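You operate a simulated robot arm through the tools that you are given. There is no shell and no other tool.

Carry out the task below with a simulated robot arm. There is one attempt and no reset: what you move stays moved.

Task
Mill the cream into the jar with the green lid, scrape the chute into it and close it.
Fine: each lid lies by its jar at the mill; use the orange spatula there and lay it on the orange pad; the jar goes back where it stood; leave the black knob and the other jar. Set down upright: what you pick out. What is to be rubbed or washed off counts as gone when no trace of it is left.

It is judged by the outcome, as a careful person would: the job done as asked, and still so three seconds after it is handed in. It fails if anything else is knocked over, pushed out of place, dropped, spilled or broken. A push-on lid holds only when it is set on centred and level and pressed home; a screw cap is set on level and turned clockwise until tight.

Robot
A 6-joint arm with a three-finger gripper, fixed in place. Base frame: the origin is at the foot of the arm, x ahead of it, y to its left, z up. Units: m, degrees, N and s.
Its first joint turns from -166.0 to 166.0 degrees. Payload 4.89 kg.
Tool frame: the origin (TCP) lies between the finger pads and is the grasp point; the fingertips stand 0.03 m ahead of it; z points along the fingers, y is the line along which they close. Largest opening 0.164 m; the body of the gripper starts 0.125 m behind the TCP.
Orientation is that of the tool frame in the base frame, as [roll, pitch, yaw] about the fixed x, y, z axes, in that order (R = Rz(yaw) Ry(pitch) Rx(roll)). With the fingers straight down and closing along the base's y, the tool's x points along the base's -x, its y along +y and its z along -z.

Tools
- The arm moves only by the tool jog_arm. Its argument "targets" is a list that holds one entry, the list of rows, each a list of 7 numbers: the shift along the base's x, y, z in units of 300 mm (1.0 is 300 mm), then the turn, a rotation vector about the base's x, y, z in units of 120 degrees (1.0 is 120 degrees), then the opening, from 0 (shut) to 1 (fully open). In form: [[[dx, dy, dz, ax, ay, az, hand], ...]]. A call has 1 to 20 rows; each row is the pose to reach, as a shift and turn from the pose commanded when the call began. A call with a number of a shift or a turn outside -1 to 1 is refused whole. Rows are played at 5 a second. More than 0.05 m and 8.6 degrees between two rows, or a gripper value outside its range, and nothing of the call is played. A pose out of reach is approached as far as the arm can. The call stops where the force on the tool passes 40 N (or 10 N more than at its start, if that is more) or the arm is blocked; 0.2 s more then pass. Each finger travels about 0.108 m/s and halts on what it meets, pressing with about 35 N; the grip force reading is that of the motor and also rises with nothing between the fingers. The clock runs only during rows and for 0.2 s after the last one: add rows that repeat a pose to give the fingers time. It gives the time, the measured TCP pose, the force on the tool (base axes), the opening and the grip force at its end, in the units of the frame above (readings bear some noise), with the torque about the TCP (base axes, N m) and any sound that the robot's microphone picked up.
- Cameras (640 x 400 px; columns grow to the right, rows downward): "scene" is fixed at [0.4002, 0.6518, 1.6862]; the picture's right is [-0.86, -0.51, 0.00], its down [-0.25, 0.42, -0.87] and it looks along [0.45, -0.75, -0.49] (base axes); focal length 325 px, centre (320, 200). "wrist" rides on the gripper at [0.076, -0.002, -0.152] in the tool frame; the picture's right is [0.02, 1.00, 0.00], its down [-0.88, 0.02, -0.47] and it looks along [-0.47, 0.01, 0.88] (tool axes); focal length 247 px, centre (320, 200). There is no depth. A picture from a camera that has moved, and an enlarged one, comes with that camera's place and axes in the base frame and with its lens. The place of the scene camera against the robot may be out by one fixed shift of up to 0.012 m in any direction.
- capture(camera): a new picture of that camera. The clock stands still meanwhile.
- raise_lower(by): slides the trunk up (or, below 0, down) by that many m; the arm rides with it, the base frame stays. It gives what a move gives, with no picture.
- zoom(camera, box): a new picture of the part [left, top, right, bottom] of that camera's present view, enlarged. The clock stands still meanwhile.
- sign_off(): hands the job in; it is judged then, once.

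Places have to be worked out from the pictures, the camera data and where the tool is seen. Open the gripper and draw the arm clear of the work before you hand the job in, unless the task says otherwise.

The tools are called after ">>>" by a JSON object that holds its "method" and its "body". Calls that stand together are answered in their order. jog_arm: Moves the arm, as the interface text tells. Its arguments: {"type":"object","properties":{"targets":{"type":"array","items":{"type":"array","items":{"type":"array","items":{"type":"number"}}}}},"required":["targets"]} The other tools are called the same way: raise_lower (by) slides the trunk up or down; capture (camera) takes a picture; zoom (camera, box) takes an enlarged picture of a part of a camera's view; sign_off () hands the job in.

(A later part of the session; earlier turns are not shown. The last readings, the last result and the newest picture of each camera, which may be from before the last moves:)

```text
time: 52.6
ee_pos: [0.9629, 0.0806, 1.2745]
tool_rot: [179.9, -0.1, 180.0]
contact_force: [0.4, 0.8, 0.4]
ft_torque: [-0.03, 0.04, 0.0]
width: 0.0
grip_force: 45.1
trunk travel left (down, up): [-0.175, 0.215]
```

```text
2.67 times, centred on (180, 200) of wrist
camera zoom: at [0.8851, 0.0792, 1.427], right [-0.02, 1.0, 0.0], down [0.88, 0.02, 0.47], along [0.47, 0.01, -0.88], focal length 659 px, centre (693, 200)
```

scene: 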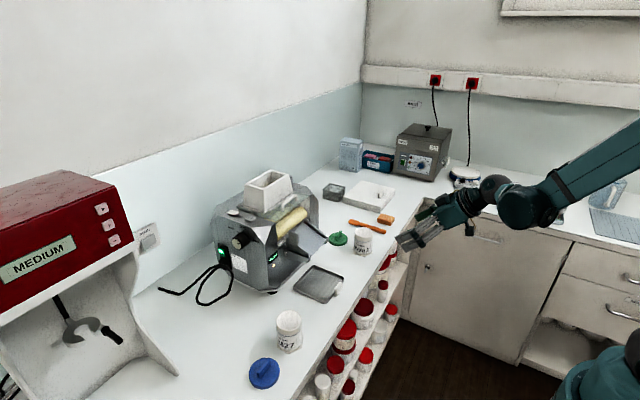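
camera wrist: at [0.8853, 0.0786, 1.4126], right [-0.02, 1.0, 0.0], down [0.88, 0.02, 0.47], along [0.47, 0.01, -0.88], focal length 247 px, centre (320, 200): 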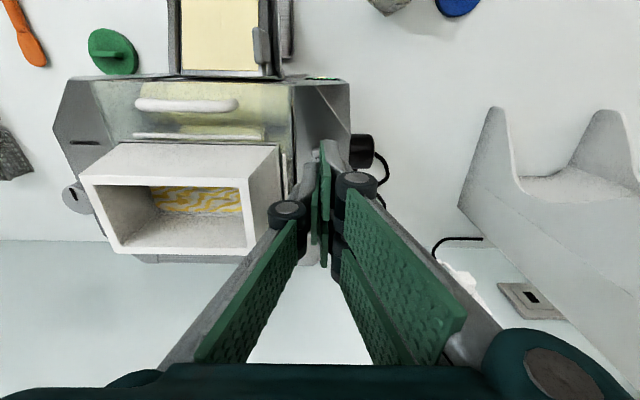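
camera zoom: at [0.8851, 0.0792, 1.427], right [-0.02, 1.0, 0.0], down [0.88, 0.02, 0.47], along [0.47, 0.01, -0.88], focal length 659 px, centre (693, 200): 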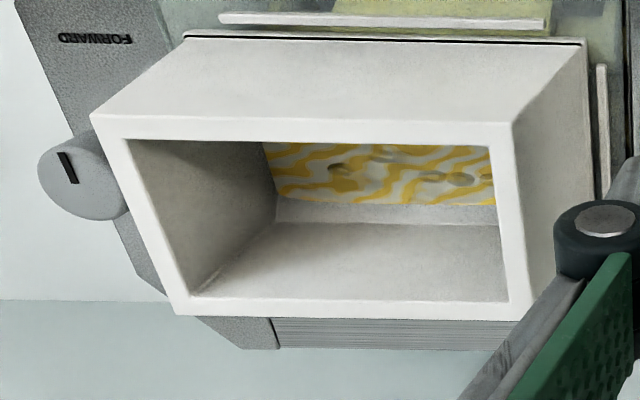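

The level drops only slowly. I keep waiting in place.

>>> {"method": "jog_arm", "body": {"targets": [[[0, 0, 0, 0, 0, 0, 0], [0, 0, 0, 0, 0, 0, 0], [0, 0, 0, 0, 0, 0, 0], [0, 0, 0, 0, 0, 0, 0], [0, 0, 0, 0, 0, 0, 0], [0, 0, 0, 0, 0, 0, 0], [0, 0, 0, 0, 0, 0, 0], [0, 0, 0, 0, 0, 0, 0], [0, 0, 0, 0, 0, 0, 0], [0, 0, 0, 0, 0, 0, 0], [0, 0, 0, 0, 0, 0, 0], [0, 0, 0, 0, 0, 0, 0], [0, 0, 0, 0, 0, 0, 0], [0, 0, 0, 0, 0, 0, 0], [0, 0, 0, 0, 0, 0, 0], [0, 0, 0, 0, 0, 0, 0], [0, 0, 0, 0, 0, 0, 0], [0, 0, 0, 0, 0, 0, 0], [0, 0, 0, 0, 0, 0, 0], [0, 0, 0, 0, 0, 0, 0]]]}}

>>> {"method": "zoom", "body": {"camera": "wrist", "box": [60, 130, 300, 270]}}

>>> {"method": "zoom", "body": {"camera": "scene", "box": [300, 230, 360, 290]}}

```text
time: 56.8
ee_pos: [0.9625, 0.0799, 1.2737]
tool_rot: [180.0, 0.0, 180.0]
contact_force: [0.3, -0.5, 1.2]
ft_torque: [0.0, 0.03, 0.01]
width: 0.0
grip_force: 44.7
trunk travel left (down, up): [-0.175, 0.215]
```

```text
2.67 times, centred on (180, 200) of wrist
camera zoom: at [0.8851, 0.0792, 1.427], right [-0.02, 1.0, 0.0], down [0.88, 0.02, 0.47], along [0.47, 0.01, -0.88], focal length 659 px, centre (693, 200)
```

zoom: 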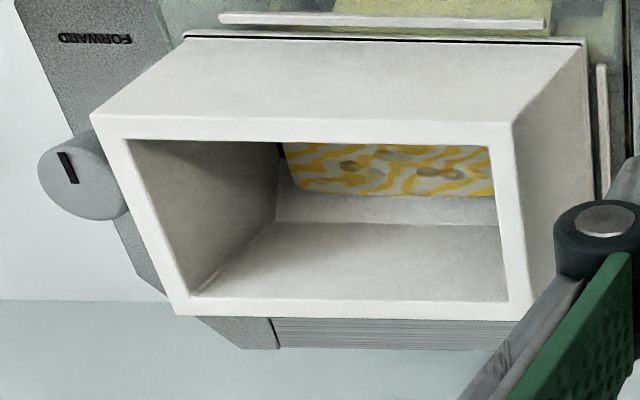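

```text
6.67 times, centred on (330, 260) of scene
camera zoom: at [0.4002, 0.6518, 1.6862], right [-0.86, -0.51, 0.0], down [-0.25, 0.42, -0.87], along [0.45, -0.75, -0.49], focal length 2165 px, centre (253, -200)
```

zoom: 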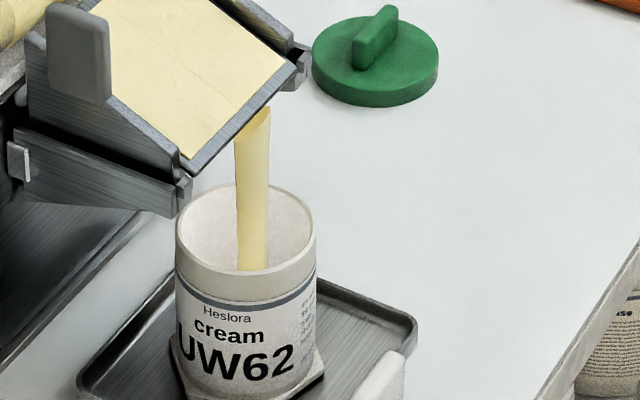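

Milling goes on; I wait further.

>>> {"method": "jog_arm", "body": {"targets": [[[0, 0, 0, 0, 0, 0, 0], [0, 0, 0, 0, 0, 0, 0], [0, 0, 0, 0, 0, 0, 0], [0, 0, 0, 0, 0, 0, 0], [0, 0, 0, 0, 0, 0, 0], [0, 0, 0, 0, 0, 0, 0], [0, 0, 0, 0, 0, 0, 0], [0, 0, 0, 0, 0, 0, 0], [0, 0, 0, 0, 0, 0, 0], [0, 0, 0, 0, 0, 0, 0], [0, 0, 0, 0, 0, 0, 0], [0, 0, 0, 0, 0, 0, 0], [0, 0, 0, 0, 0, 0, 0], [0, 0, 0, 0, 0, 0, 0], [0, 0, 0, 0, 0, 0, 0], [0, 0, 0, 0, 0, 0, 0], [0, 0, 0, 0, 0, 0, 0], [0, 0, 0, 0, 0, 0, 0], [0, 0, 0, 0, 0, 0, 0], [0, 0, 0, 0, 0, 0, 0]]]}}

>>> {"method": "zoom", "body": {"camera": "wrist", "box": [60, 130, 300, 270]}}

>>> {"method": "zoom", "body": {"camera": "scene", "box": [250, 200, 370, 290]}}

```text
time: 61.0
ee_pos: [0.9626, 0.0802, 1.2744]
tool_rot: [180.0, 0.1, 179.9]
contact_force: [0.4, 0.5, -0.1]
ft_torque: [0.0, -0.03, 0.0]
width: 0.0003
grip_force: 44.9
trunk travel left (down, up): [-0.175, 0.215]
```

```text
2.67 times, centred on (180, 200) of wrist
camera zoom: at [0.8851, 0.0792, 1.427], right [-0.02, 1.0, 0.0], down [0.88, 0.02, 0.47], along [0.47, 0.01, -0.88], focal length 659 px, centre (693, 200)
```

zoom: 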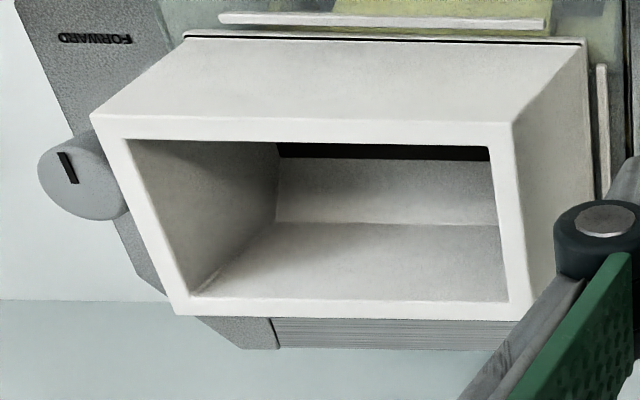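

```text
4.44 times, centred on (310, 245) of scene
camera zoom: at [0.4002, 0.6518, 1.6862], right [-0.86, -0.51, 0.0], down [-0.25, 0.42, -0.87], along [0.45, -0.75, -0.49], focal length 1443 px, centre (364, 0)
```

zoom: 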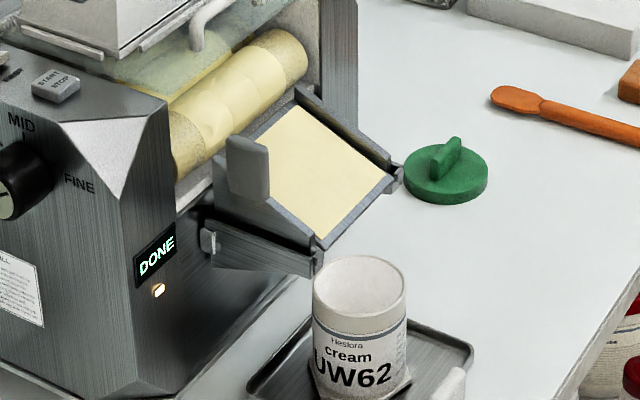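

DONE is displayed and the hopper is empty. I check the rolls and the jar contents.

>>> {"method": "zoom", "body": {"camera": "scene", "box": [280, 210, 350, 280]}}

>>> {"method": "jog_arm", "body": {"targets": [[[0, 0, 0.02, 0, 0, 0, 0], [0, 0, 0.02, 0, 0, 0, 0], [0, 0, 0.02, 0, 0, 0, 0]]]}}

>>> {"method": "zoom", "body": {"camera": "scene", "box": [280, 210, 350, 280]}}

>>> {"method": "zoom", "body": {"camera": "scene", "box": [250, 200, 370, 290]}}

```text
5.71 times, centred on (315, 245) of scene
camera zoom: at [0.4002, 0.6518, 1.6862], right [-0.86, -0.51, 0.0], down [-0.25, 0.42, -0.87], along [0.45, -0.75, -0.49], focal length 1856 px, centre (349, -57)
```

zoom: 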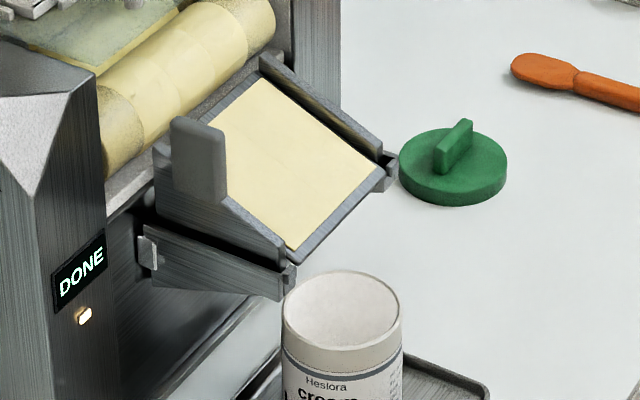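

```text
time: 61.8
ee_pos: [0.9643, 0.0792, 1.2796]
tool_rot: [-180.0, -0.1, -180.0]
contact_force: [-0.5, -0.2, 0.4]
ft_torque: [0.0, 0.0, 0.03]
width: 0.0002
grip_force: 45.4
trunk travel left (down, up): [-0.175, 0.215]
```

```text
5.71 times, centred on (315, 245) of scene
camera zoom: at [0.4002, 0.6518, 1.6862], right [-0.86, -0.51, 0.0], down [-0.25, 0.42, -0.87], along [0.45, -0.75, -0.49], focal length 1856 px, centre (349, -57)
```

zoom: 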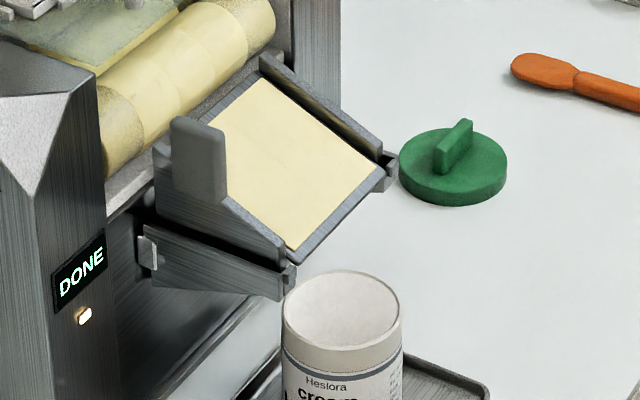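

```text
4.44 times, centred on (310, 245) of scene
camera zoom: at [0.4002, 0.6518, 1.6862], right [-0.86, -0.51, 0.0], down [-0.25, 0.42, -0.87], along [0.45, -0.75, -0.49], focal length 1443 px, centre (364, 0)
```

zoom: 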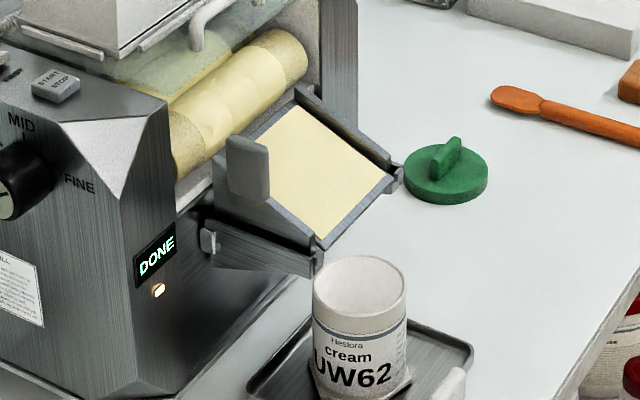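

The rolls have stopped by themselves (DONE). The film left on the chute is to be scraped. I now travel high over to the spatula lying along x at y ≈ −0.43.

>>> {"method": "jog_arm", "body": {"targets": [[[0, 0, 0.1, 0, 0, 0, 0], [0, 0, 0.2, 0, 0, 0, 0.1], [-0.06, -0.13, 0.2, 0, 0, 0, 0.2], [-0.12, -0.27, 0.2, 0, 0, 0, 0.3], [-0.18, -0.41, 0.2, 0, 0, 0, 0.4], [-0.24, -0.55, 0.2, 0, 0, 0, 0.4], [-0.3, -0.69, 0.2, 0, 0, 0, 0.4], [-0.36, -0.83, 0.2, 0, 0, 0, 0.4], [-0.42, -0.97, 0.2, 0, 0, 0, 0.4]]]}}

>>> {"method": "jog_arm", "body": {"targets": [[[-0.05, -0.1, -0.1, 0, 0, 0, 0.4], [-0.1, -0.22, -0.2, 0, 0, 0, 0.4], [-0.13, -0.34, -0.3, 0, 0, 0, 0.4], [-0.13, -0.46, -0.38, 0, 0, 0, 0.4], [-0.13, -0.59, -0.46, 0, 0, 0, 0.4], [-0.13, -0.72, -0.5, 0, 0, 0, 0.4], [-0.13, -0.72, -0.6, 0, 0, 0, 0.4], [-0.13, -0.72, -0.7, 0, 0, 0, 0.4]]]}}

>>> {"method": "capture", "body": {"camera": "wrist"}}

>>> {"method": "capture", "body": {"camera": "scene"}}

```text
time: 63.8
ee_pos: [0.8367, -0.2089, 1.3395]
tool_rot: [-180.0, 0.1, 180.0]
contact_force: [1.0, 2.2, 0.6]
ft_torque: [-0.19, 0.05, -0.02]
width: 0.0656
grip_force: 0.0
trunk travel left (down, up): [-0.175, 0.215]
```

```text
time: 65.6
ee_pos: [0.7955, -0.427, 1.1301]
tool_rot: [180.0, 0.0, 179.9]
contact_force: [-1.7, -0.1, 0.6]
ft_torque: [0.01, -0.06, 0.0]
width: 0.0654
grip_force: 0.0
trunk travel left (down, up): [-0.175, 0.215]
```

```text
taken
camera wrist: at [0.7189, -0.4278, 1.2827], right [-0.02, 1.0, 0.0], down [0.88, 0.02, 0.47], along [0.47, 0.01, -0.88], focal length 247 px, centre (320, 200)
```

wrist: 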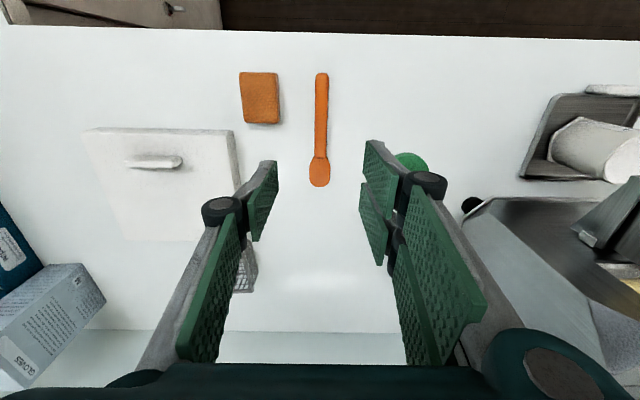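

```text
taken
```

scene: 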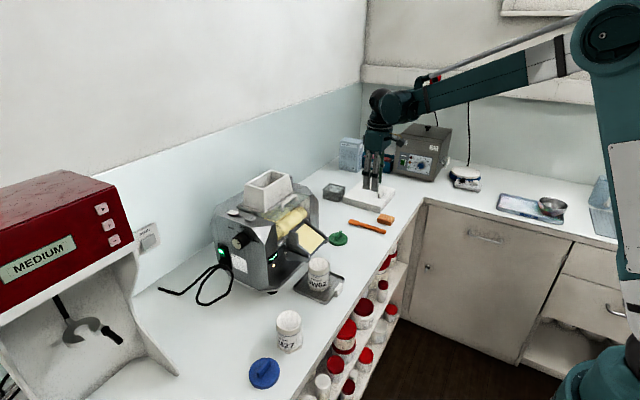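

Spatula: handle end x ≈0.724, neck ≈0.844, blade tip ≈0.898, y ≈ −0.4245. I zoom for its shape before gripping near the neck.

>>> {"method": "zoom", "body": {"camera": "wrist", "box": [230, 60, 370, 200]}}

>>> {"method": "zoom", "body": {"camera": "scene", "box": [335, 175, 405, 245]}}

```text
2.86 times, centred on (300, 130) of wrist
camera zoom: at [0.7189, -0.4278, 1.2827], right [-0.02, 1.0, 0.0], down [0.88, 0.02, 0.47], along [0.47, 0.01, -0.88], focal length 706 px, centre (377, 400)
```

zoom: 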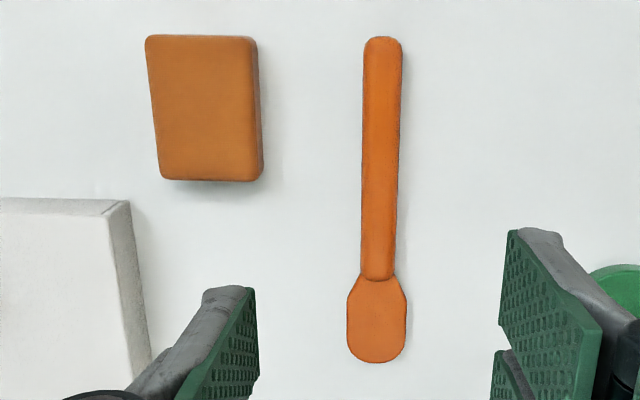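

```text
5.71 times, centred on (370, 210) of scene
camera zoom: at [0.4002, 0.6518, 1.6862], right [-0.86, -0.51, 0.0], down [-0.25, 0.42, -0.87], along [0.45, -0.75, -0.49], focal length 1856 px, centre (34, 143)
```

zoom: 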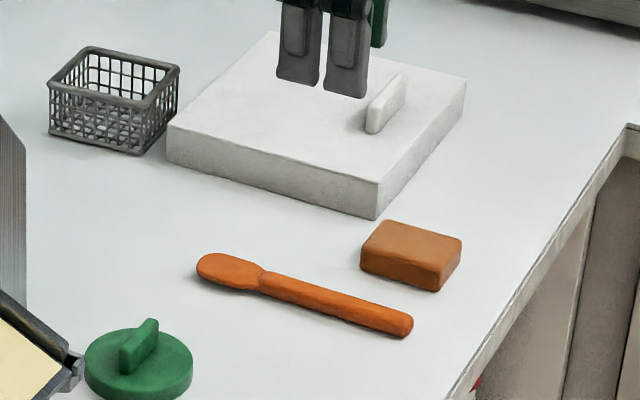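

Handle is about 0.019 wide, blade 0.034 wide; pad centre ≈(0.756, −0.509), top z ≈0.918. I descend over the handle near the neck (x ≈0.812).

>>> {"method": "jog_arm", "body": {"targets": [[[0.055, 0.007, -0.13, 0, 0, 0, 0.4], [0.055, 0.007, -0.26, 0, 0, 0, 0.4], [0.055, 0.007, -0.39, 0, 0, 0, 0.4], [0.055, 0.007, -0.52, 0, 0, 0, 0.4], [0.055, 0.007, -0.6, 0, 0, 0, 0.4], [0.055, 0.007, -0.65, 0, 0, 0, 0.4], [0.055, 0.007, -0.672, 0, 0, 0, 0.4], [0.055, 0.007, -0.672, 0, 0, 0, 0.4]]]}}

>>> {"method": "zoom", "body": {"camera": "scene", "box": [335, 175, 405, 245]}}

>>> {"method": "capture", "body": {"camera": "wrist"}}

```text
time: 67.4
ee_pos: [0.8151, -0.4239, 0.9285]
tool_rot: [180.0, 0.0, 180.0]
contact_force: [4.2, -1.1, 15.5]
ft_torque: [0.27, -0.11, -0.05]
width: 0.0658
grip_force: 0.0
trunk travel left (down, up): [-0.175, 0.215]
```

```text
5.71 times, centred on (370, 210) of scene
camera zoom: at [0.4002, 0.6518, 1.6862], right [-0.86, -0.51, 0.0], down [-0.25, 0.42, -0.87], along [0.45, -0.75, -0.49], focal length 1856 px, centre (34, 143)
```

zoom: 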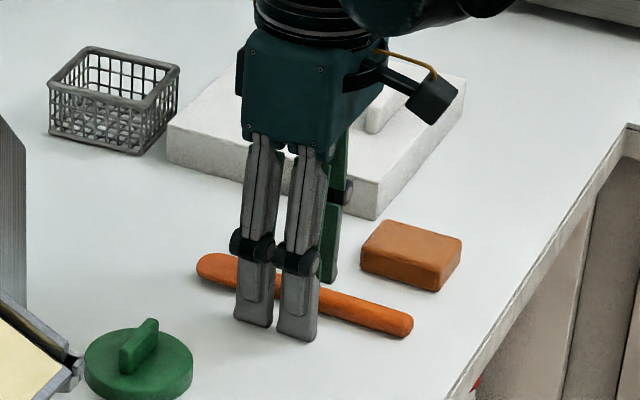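

```text
taken
camera wrist: at [0.7372, -0.4251, 1.0817], right [-0.02, 1.0, 0.0], down [0.88, 0.02, 0.47], along [0.47, 0.01, -0.88], focal length 247 px, centre (320, 200)
```

wrist: 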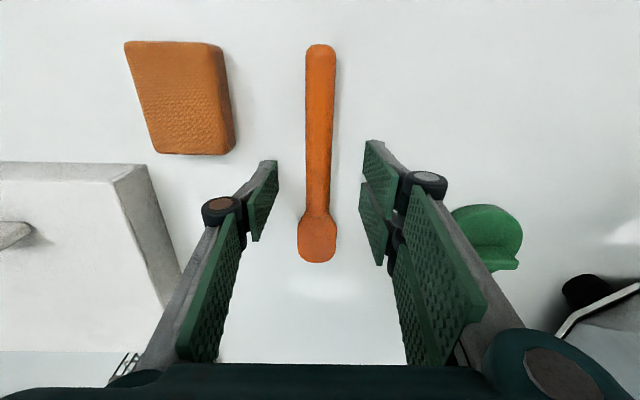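

The tips touched the table at TCP z 0.9285 (15 N). I lift 2 mm and close on the handle.

>>> {"method": "jog_arm", "body": {"targets": [[[0, 0, 0.009, 0, 0, 0, 0.4], [0, 0, 0.009, 0, 0, 0, 0.2], [0, 0, 0.009, 0, 0, 0, 0.0], [0, 0, 0.009, 0, 0, 0, 0.0], [0, 0, 0.009, 0, 0, 0, 0.0]]]}}

>>> {"method": "capture", "body": {"camera": "wrist"}}

```text
time: 68.6
ee_pos: [0.8154, -0.4246, 0.9309]
tool_rot: [-179.9, 0.0, 180.0]
contact_force: [0.8, 0.1, -0.4]
ft_torque: [-0.01, -0.01, -0.01]
width: 0.0182
grip_force: 34.9
trunk travel left (down, up): [-0.175, 0.215]
```

```text
taken
camera wrist: at [0.7369, -0.4251, 1.0841], right [-0.02, 1.0, 0.0], down [0.88, 0.02, 0.47], along [0.47, 0.01, -0.88], focal length 247 px, centre (320, 200)
```

wrist: 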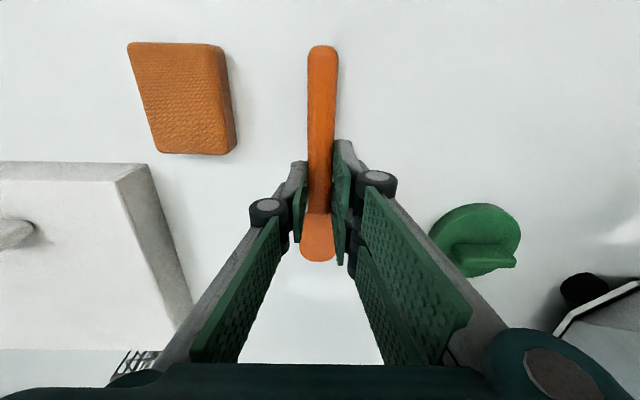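

Gripped at 0.018. I lift the spatula straight up and check it is held firmly.

>>> {"method": "jog_arm", "body": {"targets": [[[0, 0, 0.05, 0, 0, 0, 0], [0, 0, 0.18, 0, 0, 0, 0], [0, 0, 0.32, 0, 0, 0, 0], [0, 0, 0.46, 0, 0, 0, 0], [0, 0, 0.6, 0, 0, 0, 0], [0, 0, 0.75, 0, 0, 0, 0], [0, 0, 0.9, 0, 0, 0, 0]]]}}

>>> {"method": "capture", "body": {"camera": "wrist"}}

>>> {"method": "zoom", "body": {"camera": "scene", "box": [310, 100, 430, 220]}}

```text
time: 70.2
ee_pos: [0.8143, -0.4234, 1.2009]
tool_rot: [-180.0, 0.0, 180.0]
contact_force: [1.4, -0.4, -1.0]
ft_torque: [0.07, 0.11, -0.03]
width: 0.0181
grip_force: 34.2
trunk travel left (down, up): [-0.175, 0.215]
```

```text
taken
camera wrist: at [0.736, -0.4244, 1.3531], right [-0.02, 1.0, 0.0], down [0.88, 0.02, 0.47], along [0.47, 0.01, -0.88], focal length 247 px, centre (320, 200)
```

wrist: 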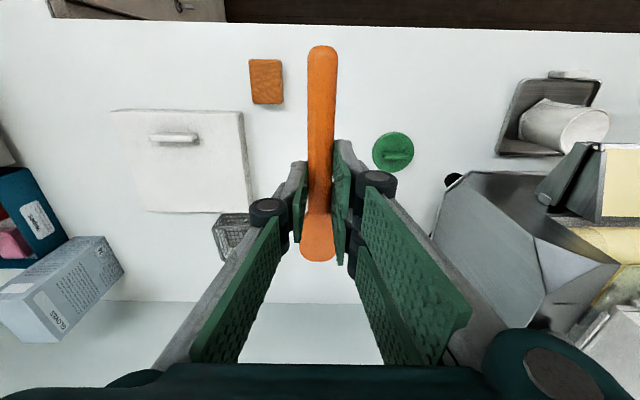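

```text
3.33 times, centred on (370, 160) of scene
camera zoom: at [0.4002, 0.6518, 1.6862], right [-0.86, -0.51, 0.0], down [-0.25, 0.42, -0.87], along [0.45, -0.75, -0.49], focal length 1082 px, centre (153, 333)
```

zoom: 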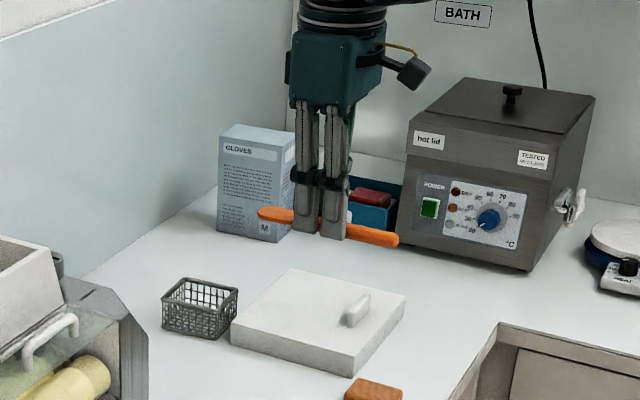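

Held firmly; the blade tip is 0.085 ahead of the TCP. I carry it over to in front of the chute at z ≈1.26.

>>> {"method": "jog_arm", "body": {"targets": [[[-0.06, 0.07, 0.06, 0, 0, 0, 0], [-0.12, 0.18, 0.12, 0, 0, 0, 0], [-0.18, 0.3, 0.18, 0, 0, 0, 0], [-0.25, 0.42, 0.19, 0, 0, 0, 0], [-0.25, 0.55, 0.19, 0, 0, 0, 0], [-0.25, 0.68, 0.19, 0, 0, 0, 0], [-0.25, 0.8, 0.19, 0, 0, 0, 0]]]}}

>>> {"method": "jog_arm", "body": {"targets": [[[0, 0.13, 0, 0, 0, 0, 0], [0, 0.26, 0, 0, 0, 0, 0], [0, 0.39, 0, 0, 0, 0, 0], [0, 0.49, 0, 0, 0, 0, 0], [0, 0.49, 0, 0, 0, 0, 0]]]}}

>>> {"method": "capture", "body": {"camera": "wrist"}}

>>> {"method": "zoom", "body": {"camera": "wrist", "box": [240, 130, 400, 270]}}

>>> {"method": "zoom", "body": {"camera": "scene", "box": [240, 150, 390, 270]}}

```text
time: 71.8
ee_pos: [0.7404, -0.1837, 1.2602]
tool_rot: [179.9, 0.0, 179.9]
contact_force: [-0.2, -1.8, -0.7]
ft_torque: [0.21, 0.02, 0.01]
width: 0.0182
grip_force: 35.2
trunk travel left (down, up): [-0.175, 0.215]
```

```text
time: 73.0
ee_pos: [0.7395, -0.0366, 1.2583]
tool_rot: [-179.9, 0.0, -179.9]
contact_force: [0.3, 0.1, -0.3]
ft_torque: [-0.09, 0.01, 0.03]
width: 0.0179
grip_force: 34.9
trunk travel left (down, up): [-0.175, 0.215]
```

```text
taken
camera wrist: at [0.6623, -0.0377, 1.4111], right [-0.02, 1.0, 0.0], down [0.88, 0.02, 0.47], along [0.47, 0.01, -0.88], focal length 247 px, centre (320, 200)
```

wrist: 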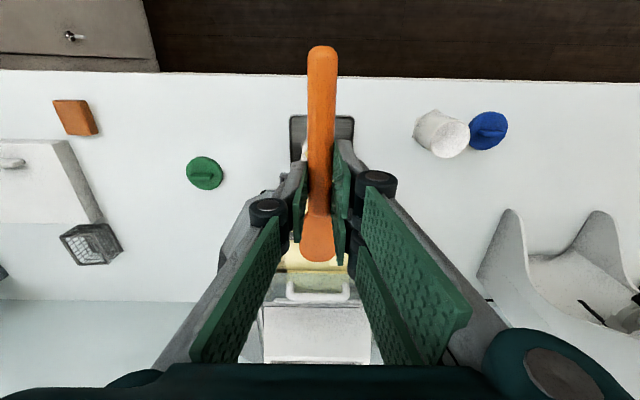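

```text
2.86 times, centred on (320, 200) of wrist
camera zoom: at [0.6623, -0.0377, 1.4111], right [-0.02, 1.0, 0.0], down [0.88, 0.02, 0.47], along [0.47, 0.01, -0.88], focal length 706 px, centre (320, 200)
```

zoom: 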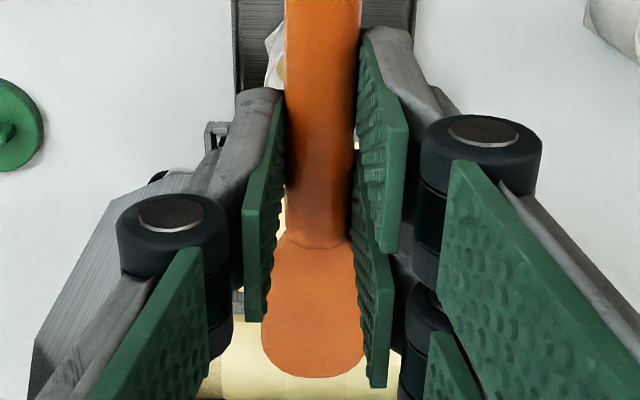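

```text
3.33 times, centred on (315, 210) of scene
camera zoom: at [0.4002, 0.6518, 1.6862], right [-0.86, -0.51, 0.0], down [-0.25, 0.42, -0.87], along [0.45, -0.75, -0.49], focal length 1082 px, centre (337, 167)
```

zoom: 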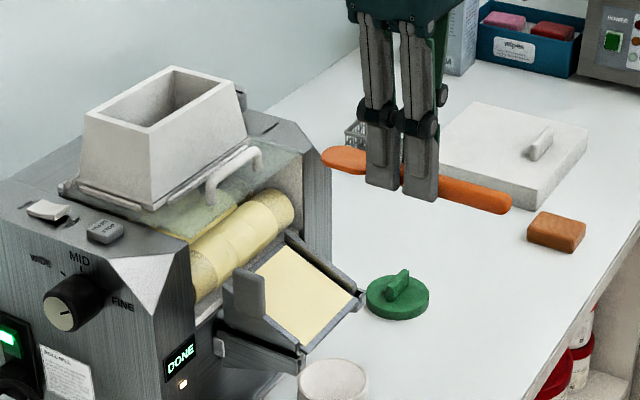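

The arm is in front of the chute and the film spans nearly the whole chute width (y ≈ −0.080…+0.005, x ≈0.813…0.880). I tilt the spatula 30° tip-down and hover above the upper end of the film.

>>> {"method": "jog_arm", "body": {"targets": [[[0.0, 0, 0, 0, 0.0625, 0, 0], [0.03, 0, 0, 0, 0.125, 0, 0], [0.08, 0, 0, 0, 0.1875, 0, 0], [0.13, 0, 0, 0, 0.25, 0, 0], [0.2, 0, -0.03, 0, 0.25, 0, 0], [0.255, 0, -0.12, 0, 0.25, 0, 0], [0.255, 0, -0.22, 0, 0.25, 0, 0], [0.255, 0, -0.22, 0, 0.25, 0, 0]]]}}

>>> {"method": "zoom", "body": {"camera": "scene", "box": [260, 190, 370, 280]}}

>>> {"method": "capture", "body": {"camera": "wrist"}}

```text
time: 74.8
ee_pos: [0.8148, -0.0371, 1.1933]
tool_rot: [-179.8, -25.2, 179.9]
contact_force: [0.4, 0.2, -0.9]
ft_torque: [0.0, 0.13, -0.02]
width: 0.0181
grip_force: 35.5
out of reach, approached as far as the arm can: row 4, 5, 6, 7, 8
trunk travel left (down, up): [-0.175, 0.215]
```

```text
4.44 times, centred on (315, 235) of scene
camera zoom: at [0.4002, 0.6518, 1.6862], right [-0.86, -0.51, 0.0], down [-0.25, 0.42, -0.87], along [0.45, -0.75, -0.49], focal length 1443 px, centre (342, 44)
```

zoom: 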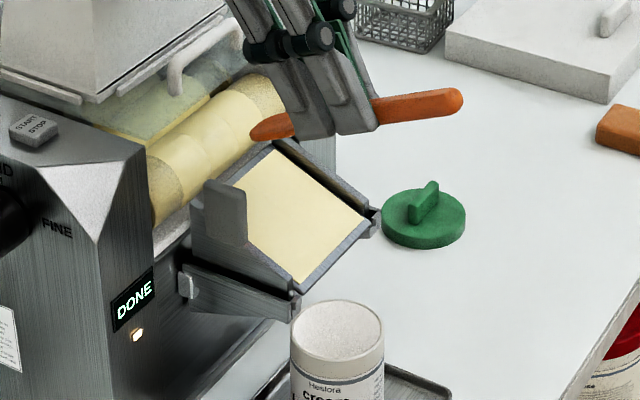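

```text
taken
camera wrist: at [0.8097, -0.0379, 1.3639], right [-0.02, 1.0, 0.01], down [1.0, 0.02, 0.05], along [0.05, 0.01, -1.0], focal length 247 px, centre (320, 200)
```

wrist: 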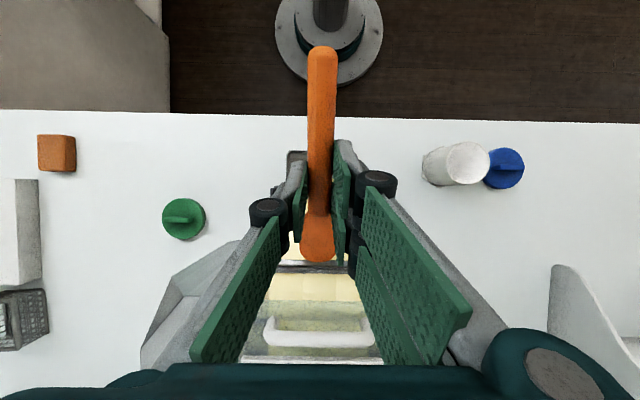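

The arm reaches only 25° of tilt here, which is enough. I settle at 22° and lower to just above the upper film.

>>> {"method": "jog_arm", "body": {"targets": [[[-0.015, 0, -0.02, 0, -0.034, 0, 0], [-0.03, 0, -0.05, 0, -0.0667, 0, 0], [-0.03, 0, -0.074, 0, -0.0667, 0, 0], [-0.03, 0, -0.09, 0, -0.0667, 0, 0], [-0.03, 0, -0.1, 0, -0.0667, 0, 0], [-0.03, 0, -0.1, 0, -0.0667, 0, 0]]]}}

>>> {"method": "zoom", "body": {"camera": "scene", "box": [270, 200, 350, 260]}}

```text
time: 76.2
ee_pos: [0.8063, -0.0371, 1.1633]
tool_rot: [-179.7, -17.2, 179.9]
contact_force: [-0.3, -1.1, -0.7]
ft_torque: [0.02, 0.04, 0.03]
width: 0.018
grip_force: 35.7
trunk travel left (down, up): [-0.175, 0.215]
```

```text
6.67 times, centred on (310, 230) of scene
camera zoom: at [0.4002, 0.6518, 1.6862], right [-0.86, -0.51, 0.0], down [-0.25, 0.42, -0.87], along [0.45, -0.75, -0.49], focal length 2165 px, centre (387, 0)
```

zoom: 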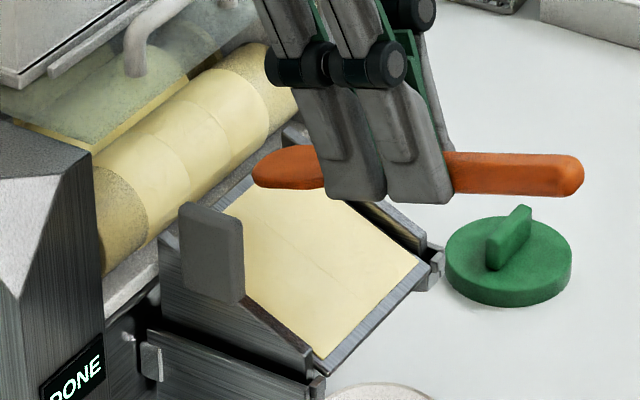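

Tilt is 17°, tip about (0.880, z 1.111), roughly 1 cm above the chute. I lower in small steps to feel contact.

>>> {"method": "jog_arm", "body": {"targets": [[[-0.01, 0, -0.01, 0, 0, 0, 0], [-0.01, 0, -0.02, 0, 0, 0, 0], [-0.01, 0, -0.027, 0, 0, 0, 0], [-0.01, 0, -0.027, 0, 0, 0, 0]]]}}

>>> {"method": "zoom", "body": {"camera": "scene", "box": [270, 200, 350, 260]}}

```text
time: 77.2
ee_pos: [0.8024, -0.0364, 1.1546]
tool_rot: [-179.8, -17.2, 180.0]
contact_force: [0.0, -0.3, -0.6]
ft_torque: [0.01, -0.01, -0.02]
width: 0.0178
grip_force: 35.1
trunk travel left (down, up): [-0.175, 0.215]
```

```text
6.67 times, centred on (310, 230) of scene
camera zoom: at [0.4002, 0.6518, 1.6862], right [-0.86, -0.51, 0.0], down [-0.25, 0.42, -0.87], along [0.45, -0.75, -0.49], focal length 2165 px, centre (387, 0)
```

zoom: 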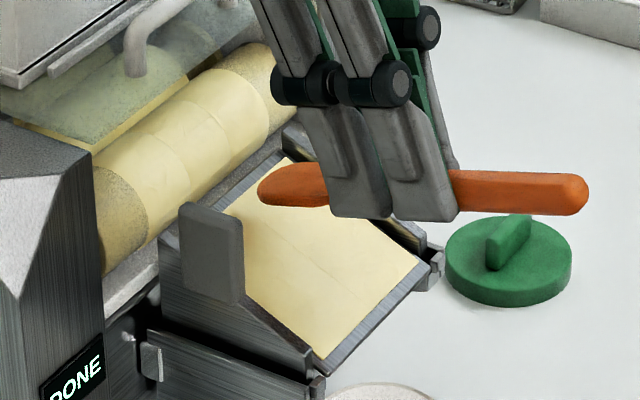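

No contact yet; I continue down in 1.5 mm steps.

>>> {"method": "jog_arm", "body": {"targets": [[[0, 0, -0.006, 0, 0, 0, 0], [0, 0, -0.012, 0, 0, 0, 0], [0, 0, -0.018, 0, 0, 0, 0], [0, 0, -0.018, 0, 0, 0, 0]]]}}

>>> {"method": "zoom", "body": {"camera": "scene", "box": [270, 200, 350, 260]}}

```text
time: 78.2
ee_pos: [0.8025, -0.036, 1.1486]
tool_rot: [-179.7, -17.1, 180.0]
contact_force: [-1.2, -0.1, -0.6]
ft_torque: [-0.01, 0.02, 0.02]
width: 0.018
grip_force: 35.0
trunk travel left (down, up): [-0.175, 0.215]
```

```text
6.67 times, centred on (310, 230) of scene
camera zoom: at [0.4002, 0.6518, 1.6862], right [-0.86, -0.51, 0.0], down [-0.25, 0.42, -0.87], along [0.45, -0.75, -0.49], focal length 2165 px, centre (387, 0)
```

zoom: 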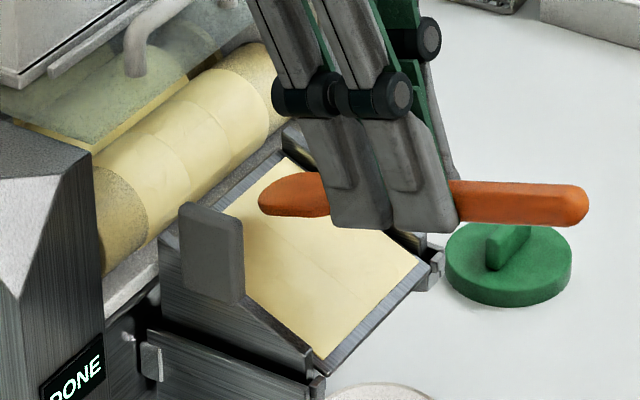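

Still free. I go on down.

>>> {"method": "jog_arm", "body": {"targets": [[[0, 0, -0.005, 0, 0, 0, 0], [0, 0, -0.01, 0, 0, 0, 0], [0, 0, -0.015, 0, 0, 0, 0], [0, 0, -0.015, 0, 0, 0, 0]]]}}

```text
time: 79.2
ee_pos: [0.8043, -0.0364, 1.1441]
tool_rot: [-179.8, -17.2, -180.0]
contact_force: [-0.8, -0.5, -1.2]
ft_torque: [-0.02, -0.02, 0.02]
width: 0.0179
grip_force: 34.6
trunk travel left (down, up): [-0.175, 0.215]
```

>>> {"method": "jog_arm", "body": {"targets": [[[0, 0, -0.005, 0, 0, 0, 0], [0, 0, -0.01, 0, 0, 0, 0], [0, 0, -0.015, 0, 0, 0, 0], [0, 0, -0.02, 0, 0, 0, 0], [0, 0, -0.02, 0, 0, 0, 0]]]}}

>>> {"method": "zoom", "body": {"camera": "scene", "box": [270, 200, 350, 260]}}

```text
time: 80.4
ee_pos: [0.8045, -0.0377, 1.1382]
tool_rot: [-179.8, -17.2, 179.9]
contact_force: [-0.4, -0.9, -0.9]
ft_torque: [0.02, -0.02, 0.01]
width: 0.018
grip_force: 35.2
trunk travel left (down, up): [-0.175, 0.215]
```

```text
6.67 times, centred on (310, 230) of scene
camera zoom: at [0.4002, 0.6518, 1.6862], right [-0.86, -0.51, 0.0], down [-0.25, 0.42, -0.87], along [0.45, -0.75, -0.49], focal length 2165 px, centre (387, 0)
```

zoom: 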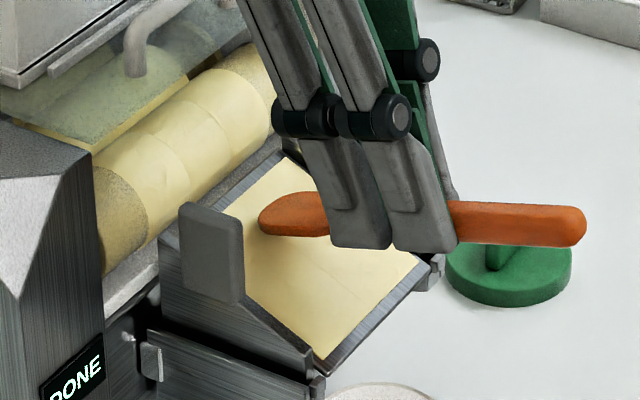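

Still no contact; I continue lowering carefully.

>>> {"method": "jog_arm", "body": {"targets": [[[0, 0, -0.005, 0, 0, 0, 0], [0, 0, -0.01, 0, 0, 0, 0], [0, 0, -0.015, 0, 0, 0, 0], [0, 0, -0.02, 0, 0, 0, 0], [0, 0, -0.025, 0, 0, 0, 0]]]}}

>>> {"method": "zoom", "body": {"camera": "scene", "box": [270, 200, 350, 260]}}

```text
time: 81.6
ee_pos: [0.8033, -0.036, 1.1312]
tool_rot: [-179.8, -17.2, 179.9]
contact_force: [-7.9, -2.1, 14.6]
ft_torque: [-0.07, -0.77, -0.1]
width: 0.018
grip_force: 35.0
trunk travel left (down, up): [-0.175, 0.215]
```

```text
6.67 times, centred on (310, 230) of scene
camera zoom: at [0.4002, 0.6518, 1.6862], right [-0.86, -0.51, 0.0], down [-0.25, 0.42, -0.87], along [0.45, -0.75, -0.49], focal length 2165 px, centre (387, 0)
```

zoom: 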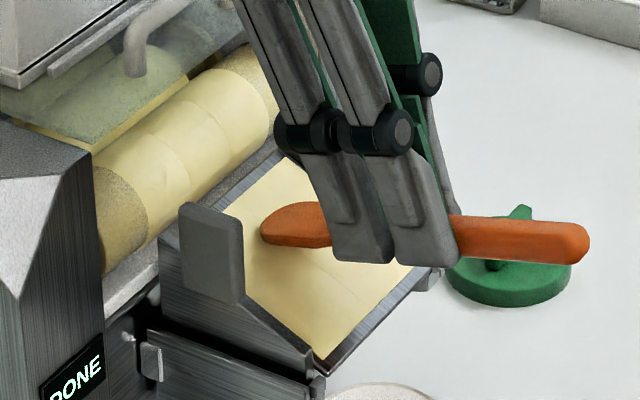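

Contact (≈16 N along the surface normal): the chute surface is at about (0.877, z 1.079), slope about 28°. I begin the centre stroke down the slope with light pressure and read the force.

>>> {"method": "jog_arm", "body": {"targets": [[[-0.01, 0, -0.002, 0, 0, 0, 0], [-0.035, 0, -0.015, 0, 0, 0, 0], [-0.07, 0, -0.033, 0, 0, 0, 0]]]}}

>>> {"method": "zoom", "body": {"camera": "scene", "box": [270, 200, 350, 260]}}

```text
time: 82.4
ee_pos: [0.781, -0.0362, 1.1213]
tool_rot: [-179.8, -17.2, 180.0]
contact_force: [-4.3, 0.6, 14.1]
ft_torque: [-0.01, -0.75, 0.02]
width: 0.0182
grip_force: 35.2
trunk travel left (down, up): [-0.175, 0.215]
```

```text
6.67 times, centred on (310, 230) of scene
camera zoom: at [0.4002, 0.6518, 1.6862], right [-0.86, -0.51, 0.0], down [-0.25, 0.42, -0.87], along [0.45, -0.75, -0.49], focal length 2165 px, centre (387, 0)
```

zoom: 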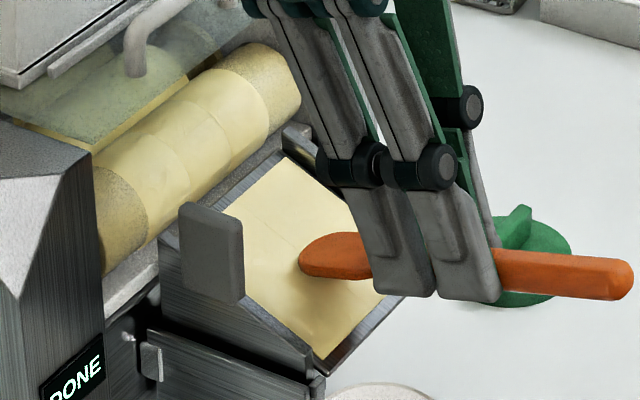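

Force stays steady at 14 N. I continue the stroke down past the lip.

>>> {"method": "jog_arm", "body": {"targets": [[[-0.035, 0, -0.017, 0, 0, 0, 0], [-0.07, 0, -0.034, 0, 0, 0, 0], [-0.105, 0, -0.051, 0, 0, 0, 0]]]}}

>>> {"method": "zoom", "body": {"camera": "scene", "box": [270, 200, 350, 260]}}

```text
time: 83.2
ee_pos: [0.7498, -0.0358, 1.1046]
tool_rot: [-179.9, -17.2, -180.0]
contact_force: [-2.8, 0.5, 13.4]
ft_torque: [0.01, -0.85, 0.01]
width: 0.0184
grip_force: 34.8
trunk travel left (down, up): [-0.175, 0.215]
```

```text
6.67 times, centred on (310, 230) of scene
camera zoom: at [0.4002, 0.6518, 1.6862], right [-0.86, -0.51, 0.0], down [-0.25, 0.42, -0.87], along [0.45, -0.75, -0.49], focal length 2165 px, centre (387, 0)
```

zoom: 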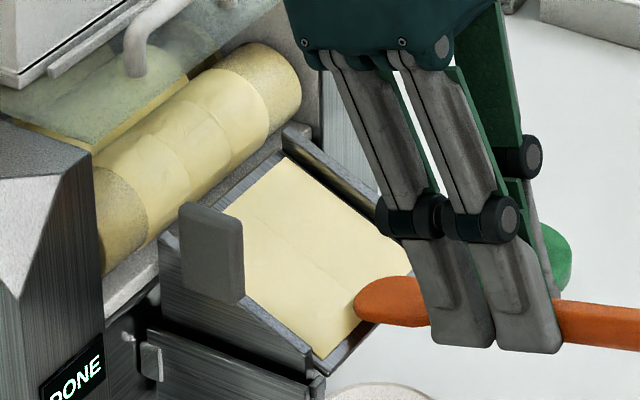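

The film looks unchanged so far; I finish the stroke off the lip and inspect.

>>> {"method": "jog_arm", "body": {"targets": [[[-0.035, 0, -0.017, 0, 0, 0, 0], [-0.07, 0, -0.034, 0, 0, 0, 0], [-0.1, 0, -0.045, 0, 0, 0, 0], [-0.12, 0, 0.02, 0, 0, 0, 0], [-0.16, 0, 0.15, 0, 0, 0, 0]]]}}

>>> {"method": "zoom", "body": {"camera": "scene", "box": [270, 200, 350, 260]}}

>>> {"method": "zoom", "body": {"camera": "scene", "box": [270, 180, 390, 280]}}

```text
time: 84.4
ee_pos: [0.7043, -0.036, 1.151]
tool_rot: [-179.8, -17.2, -180.0]
contact_force: [2.0, -0.6, -1.5]
ft_torque: [-0.02, 0.34, -0.03]
width: 0.0179
grip_force: 35.3
trunk travel left (down, up): [-0.175, 0.215]
```

```text
6.67 times, centred on (310, 230) of scene
camera zoom: at [0.4002, 0.6518, 1.6862], right [-0.86, -0.51, 0.0], down [-0.25, 0.42, -0.87], along [0.45, -0.75, -0.49], focal length 2165 px, centre (387, 0)
```

zoom: 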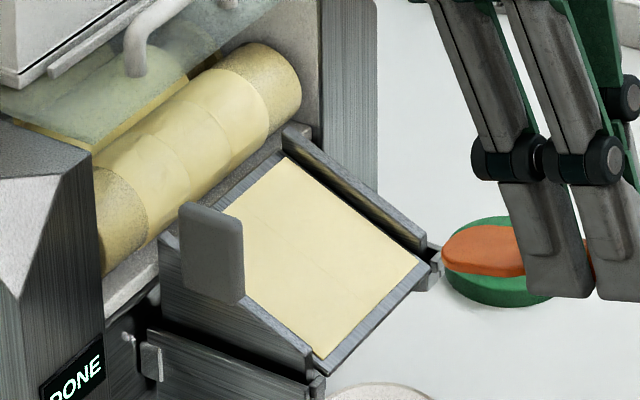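

```text
4.00 times, centred on (330, 230) of scene
camera zoom: at [0.4002, 0.6518, 1.6862], right [-0.86, -0.51, 0.0], down [-0.25, 0.42, -0.87], along [0.45, -0.75, -0.49], focal length 1299 px, centre (280, 80)
```

zoom: 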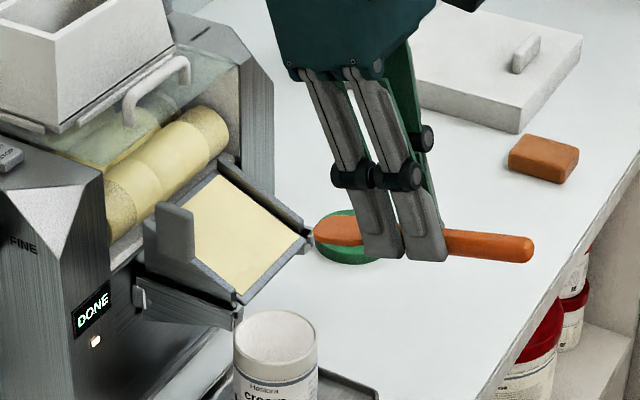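

I look closely at the film and the blade for any sign of a scraped track.

>>> {"method": "zoom", "body": {"camera": "scene", "box": [288, 215, 328, 255]}}

>>> {"method": "zoom", "body": {"camera": "scene", "box": [320, 225, 360, 255]}}

>>> {"method": "capture", "body": {"camera": "wrist"}}

```text
10.00 times, centred on (308, 235) of scene
camera zoom: at [0.4002, 0.6518, 1.6862], right [-0.86, -0.51, 0.0], down [-0.25, 0.42, -0.87], along [0.45, -0.75, -0.49], focal length 3247 px, centre (440, -150)
```

zoom: 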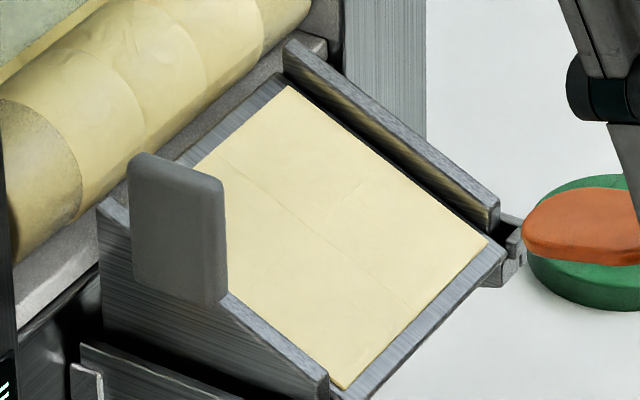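

```text
13.33 times, centred on (340, 240) of scene
camera zoom: at [0.4002, 0.6518, 1.6862], right [-0.86, -0.51, 0.0], down [-0.25, 0.42, -0.87], along [0.45, -0.75, -0.49], focal length 4330 px, centre (53, -333)
```

zoom: 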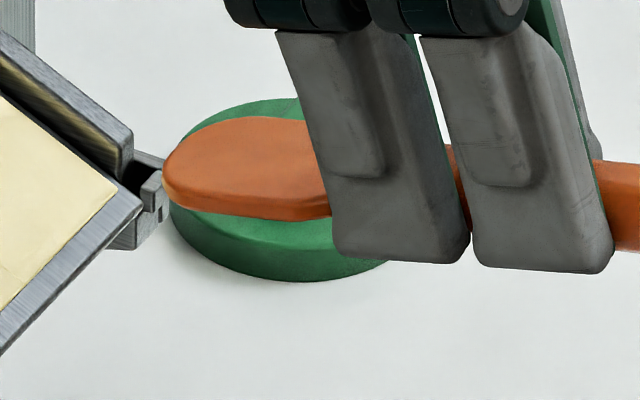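

```text
taken
camera wrist: at [0.6758, -0.0358, 1.3199], right [-0.02, 1.0, 0.0], down [0.98, 0.02, 0.19], along [0.19, 0.01, -0.98], focal length 247 px, centre (320, 200)
```

wrist: 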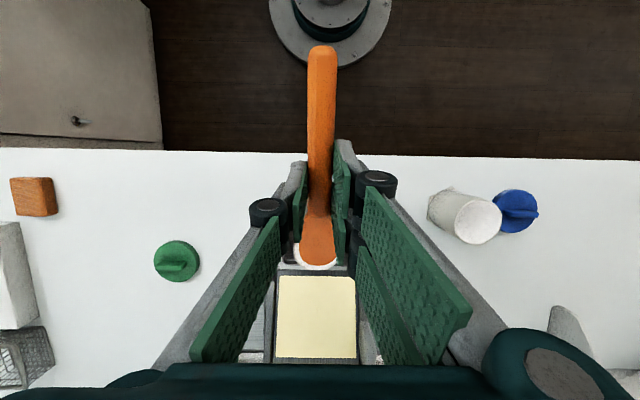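

No track at all: the film was not taken off although the tip pressed with 14 N at a steep angle. I try the blade flatter on the chute: tilt the spatula so it is only about 10° off the surface.

>>> {"method": "jog_arm", "body": {"targets": [[[0, 0, 0, 0, -0.055, 0, 0], [0, 0, 0.02, 0, -0.11, 0, 0], [0.04, 0, 0.02, 0, -0.165, 0, 0], [0.1, 0, 0.0, 0, -0.22, 0, 0], [0.18, 0, -0.03, 0, -0.276, 0, 0], [0.25, 0, -0.1, 0, -0.276, 0, 0], [0.25, 0, -0.17, 0, -0.276, 0, 0], [0.25, 0, -0.17, 0, -0.276, 0, 0]]]}}

>>> {"method": "zoom", "body": {"camera": "scene", "box": [270, 200, 350, 260]}}

```text
time: 86.2
ee_pos: [0.7784, -0.0368, 1.0999]
tool_rot: [-179.8, 16.0, 180.0]
contact_force: [0.6, -0.3, 0.3]
ft_torque: [-0.03, 0.1, -0.03]
width: 0.0177
grip_force: 35.2
trunk travel left (down, up): [-0.175, 0.215]
```

```text
6.67 times, centred on (310, 230) of scene
camera zoom: at [0.4002, 0.6518, 1.6862], right [-0.86, -0.51, 0.0], down [-0.25, 0.42, -0.87], along [0.45, -0.75, -0.49], focal length 2165 px, centre (387, 0)
```

zoom: 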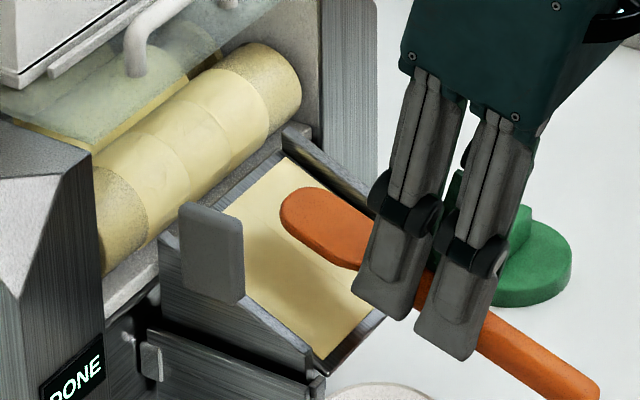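

The blade is now nearly parallel to the chute. I lower until contact.

>>> {"method": "jog_arm", "body": {"targets": [[[0, 0, -0.02, 0, 0, 0, 0], [0, 0, -0.035, 0, 0, 0, 0], [0, 0, -0.045, 0, 0, 0, 0], [0, 0, -0.05, 0, 0, 0, 0]]]}}

>>> {"method": "jog_arm", "body": {"targets": [[[0, 0, -0.004, 0, 0, 0, 0], [0, 0, -0.008, 0, 0, 0, 0], [0, 0, -0.008, 0, 0, 0, 0]]]}}

>>> {"method": "zoom", "body": {"camera": "scene", "box": [270, 200, 350, 260]}}

```text
time: 87.2
ee_pos: [0.778, -0.0374, 1.0853]
tool_rot: [-179.8, 15.9, 180.0]
contact_force: [-0.2, -0.8, -0.1]
ft_torque: [-0.01, 0.0, -0.01]
width: 0.0179
grip_force: 35.1
trunk travel left (down, up): [-0.175, 0.215]
```

```text
time: 88.0
ee_pos: [0.7786, -0.0366, 1.0844]
tool_rot: [-179.7, 15.9, -180.0]
contact_force: [0.3, 1.6, -0.7]
ft_torque: [-0.04, 0.03, 0.05]
width: 0.0181
grip_force: 35.1
trunk travel left (down, up): [-0.175, 0.215]
```

```text
6.67 times, centred on (310, 230) of scene
camera zoom: at [0.4002, 0.6518, 1.6862], right [-0.86, -0.51, 0.0], down [-0.25, 0.42, -0.87], along [0.45, -0.75, -0.49], focal length 2165 px, centre (387, 0)
```

zoom: 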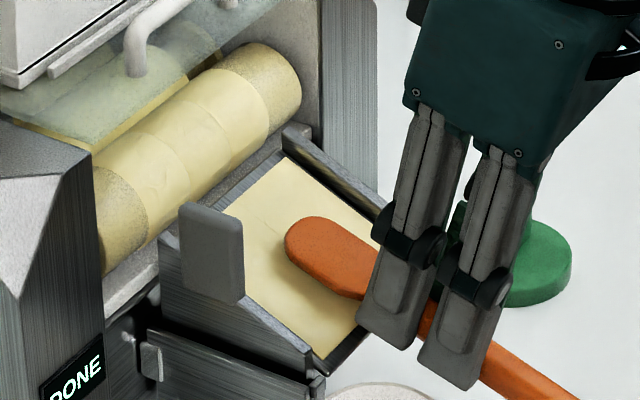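

To keep the fingertips clear of the lip I use a bit more angle (about 18° to the surface), then lower into contact.

>>> {"method": "jog_arm", "body": {"targets": [[[0.0, 0, 0.05, 0, 0.033, 0, 0], [0.015, 0, 0.055, 0, 0.0667, 0, 0], [0.015, 0, 0.042, 0, 0.0667, 0, 0], [0.015, 0, 0.035, 0, 0.0667, 0, 0], [0.015, 0, 0.028, 0, 0.0667, 0, 0], [0.015, 0, 0.028, 0, 0.0667, 0, 0]]]}}

```text
time: 89.4
ee_pos: [0.7816, -0.0368, 1.0912]
tool_rot: [-179.8, 7.9, 179.9]
contact_force: [-1.2, 0.5, 2.3]
ft_torque: [-0.01, -0.16, 0.0]
width: 0.018
grip_force: 34.6
trunk travel left (down, up): [-0.175, 0.215]
```

Light contact. I press 1 mm more and pull a short stroke to see whether it cleans.

>>> {"method": "jog_arm", "body": {"targets": [[[0, 0, -0.004, 0, 0, 0, 0], [-0.03, 0, -0.019, 0, 0, 0, 0], [-0.06, 0, -0.034, 0, 0, 0, 0], [-0.09, 0, -0.049, 0, 0, 0, 0]]]}}

>>> {"method": "zoom", "body": {"camera": "scene", "box": [270, 200, 350, 260]}}

```text
time: 90.4
ee_pos: [0.7541, -0.0376, 1.0777]
tool_rot: [-179.9, 8.0, -180.0]
contact_force: [-2.9, 0.5, 10.5]
ft_torque: [0.03, -0.96, 0.0]
width: 0.0178
grip_force: 34.8
trunk travel left (down, up): [-0.175, 0.215]
```

```text
6.67 times, centred on (310, 230) of scene
camera zoom: at [0.4002, 0.6518, 1.6862], right [-0.86, -0.51, 0.0], down [-0.25, 0.42, -0.87], along [0.45, -0.75, -0.49], focal length 2165 px, centre (387, 0)
```

zoom: 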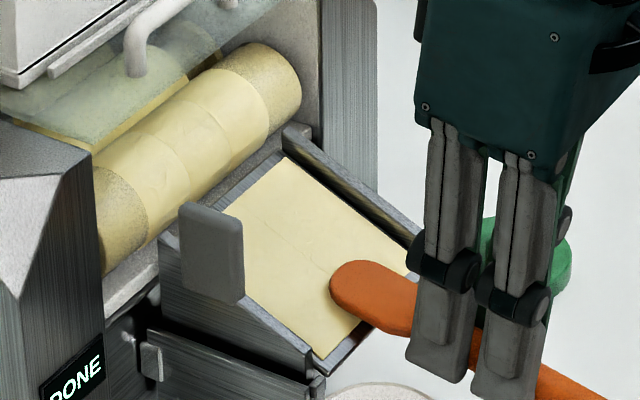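

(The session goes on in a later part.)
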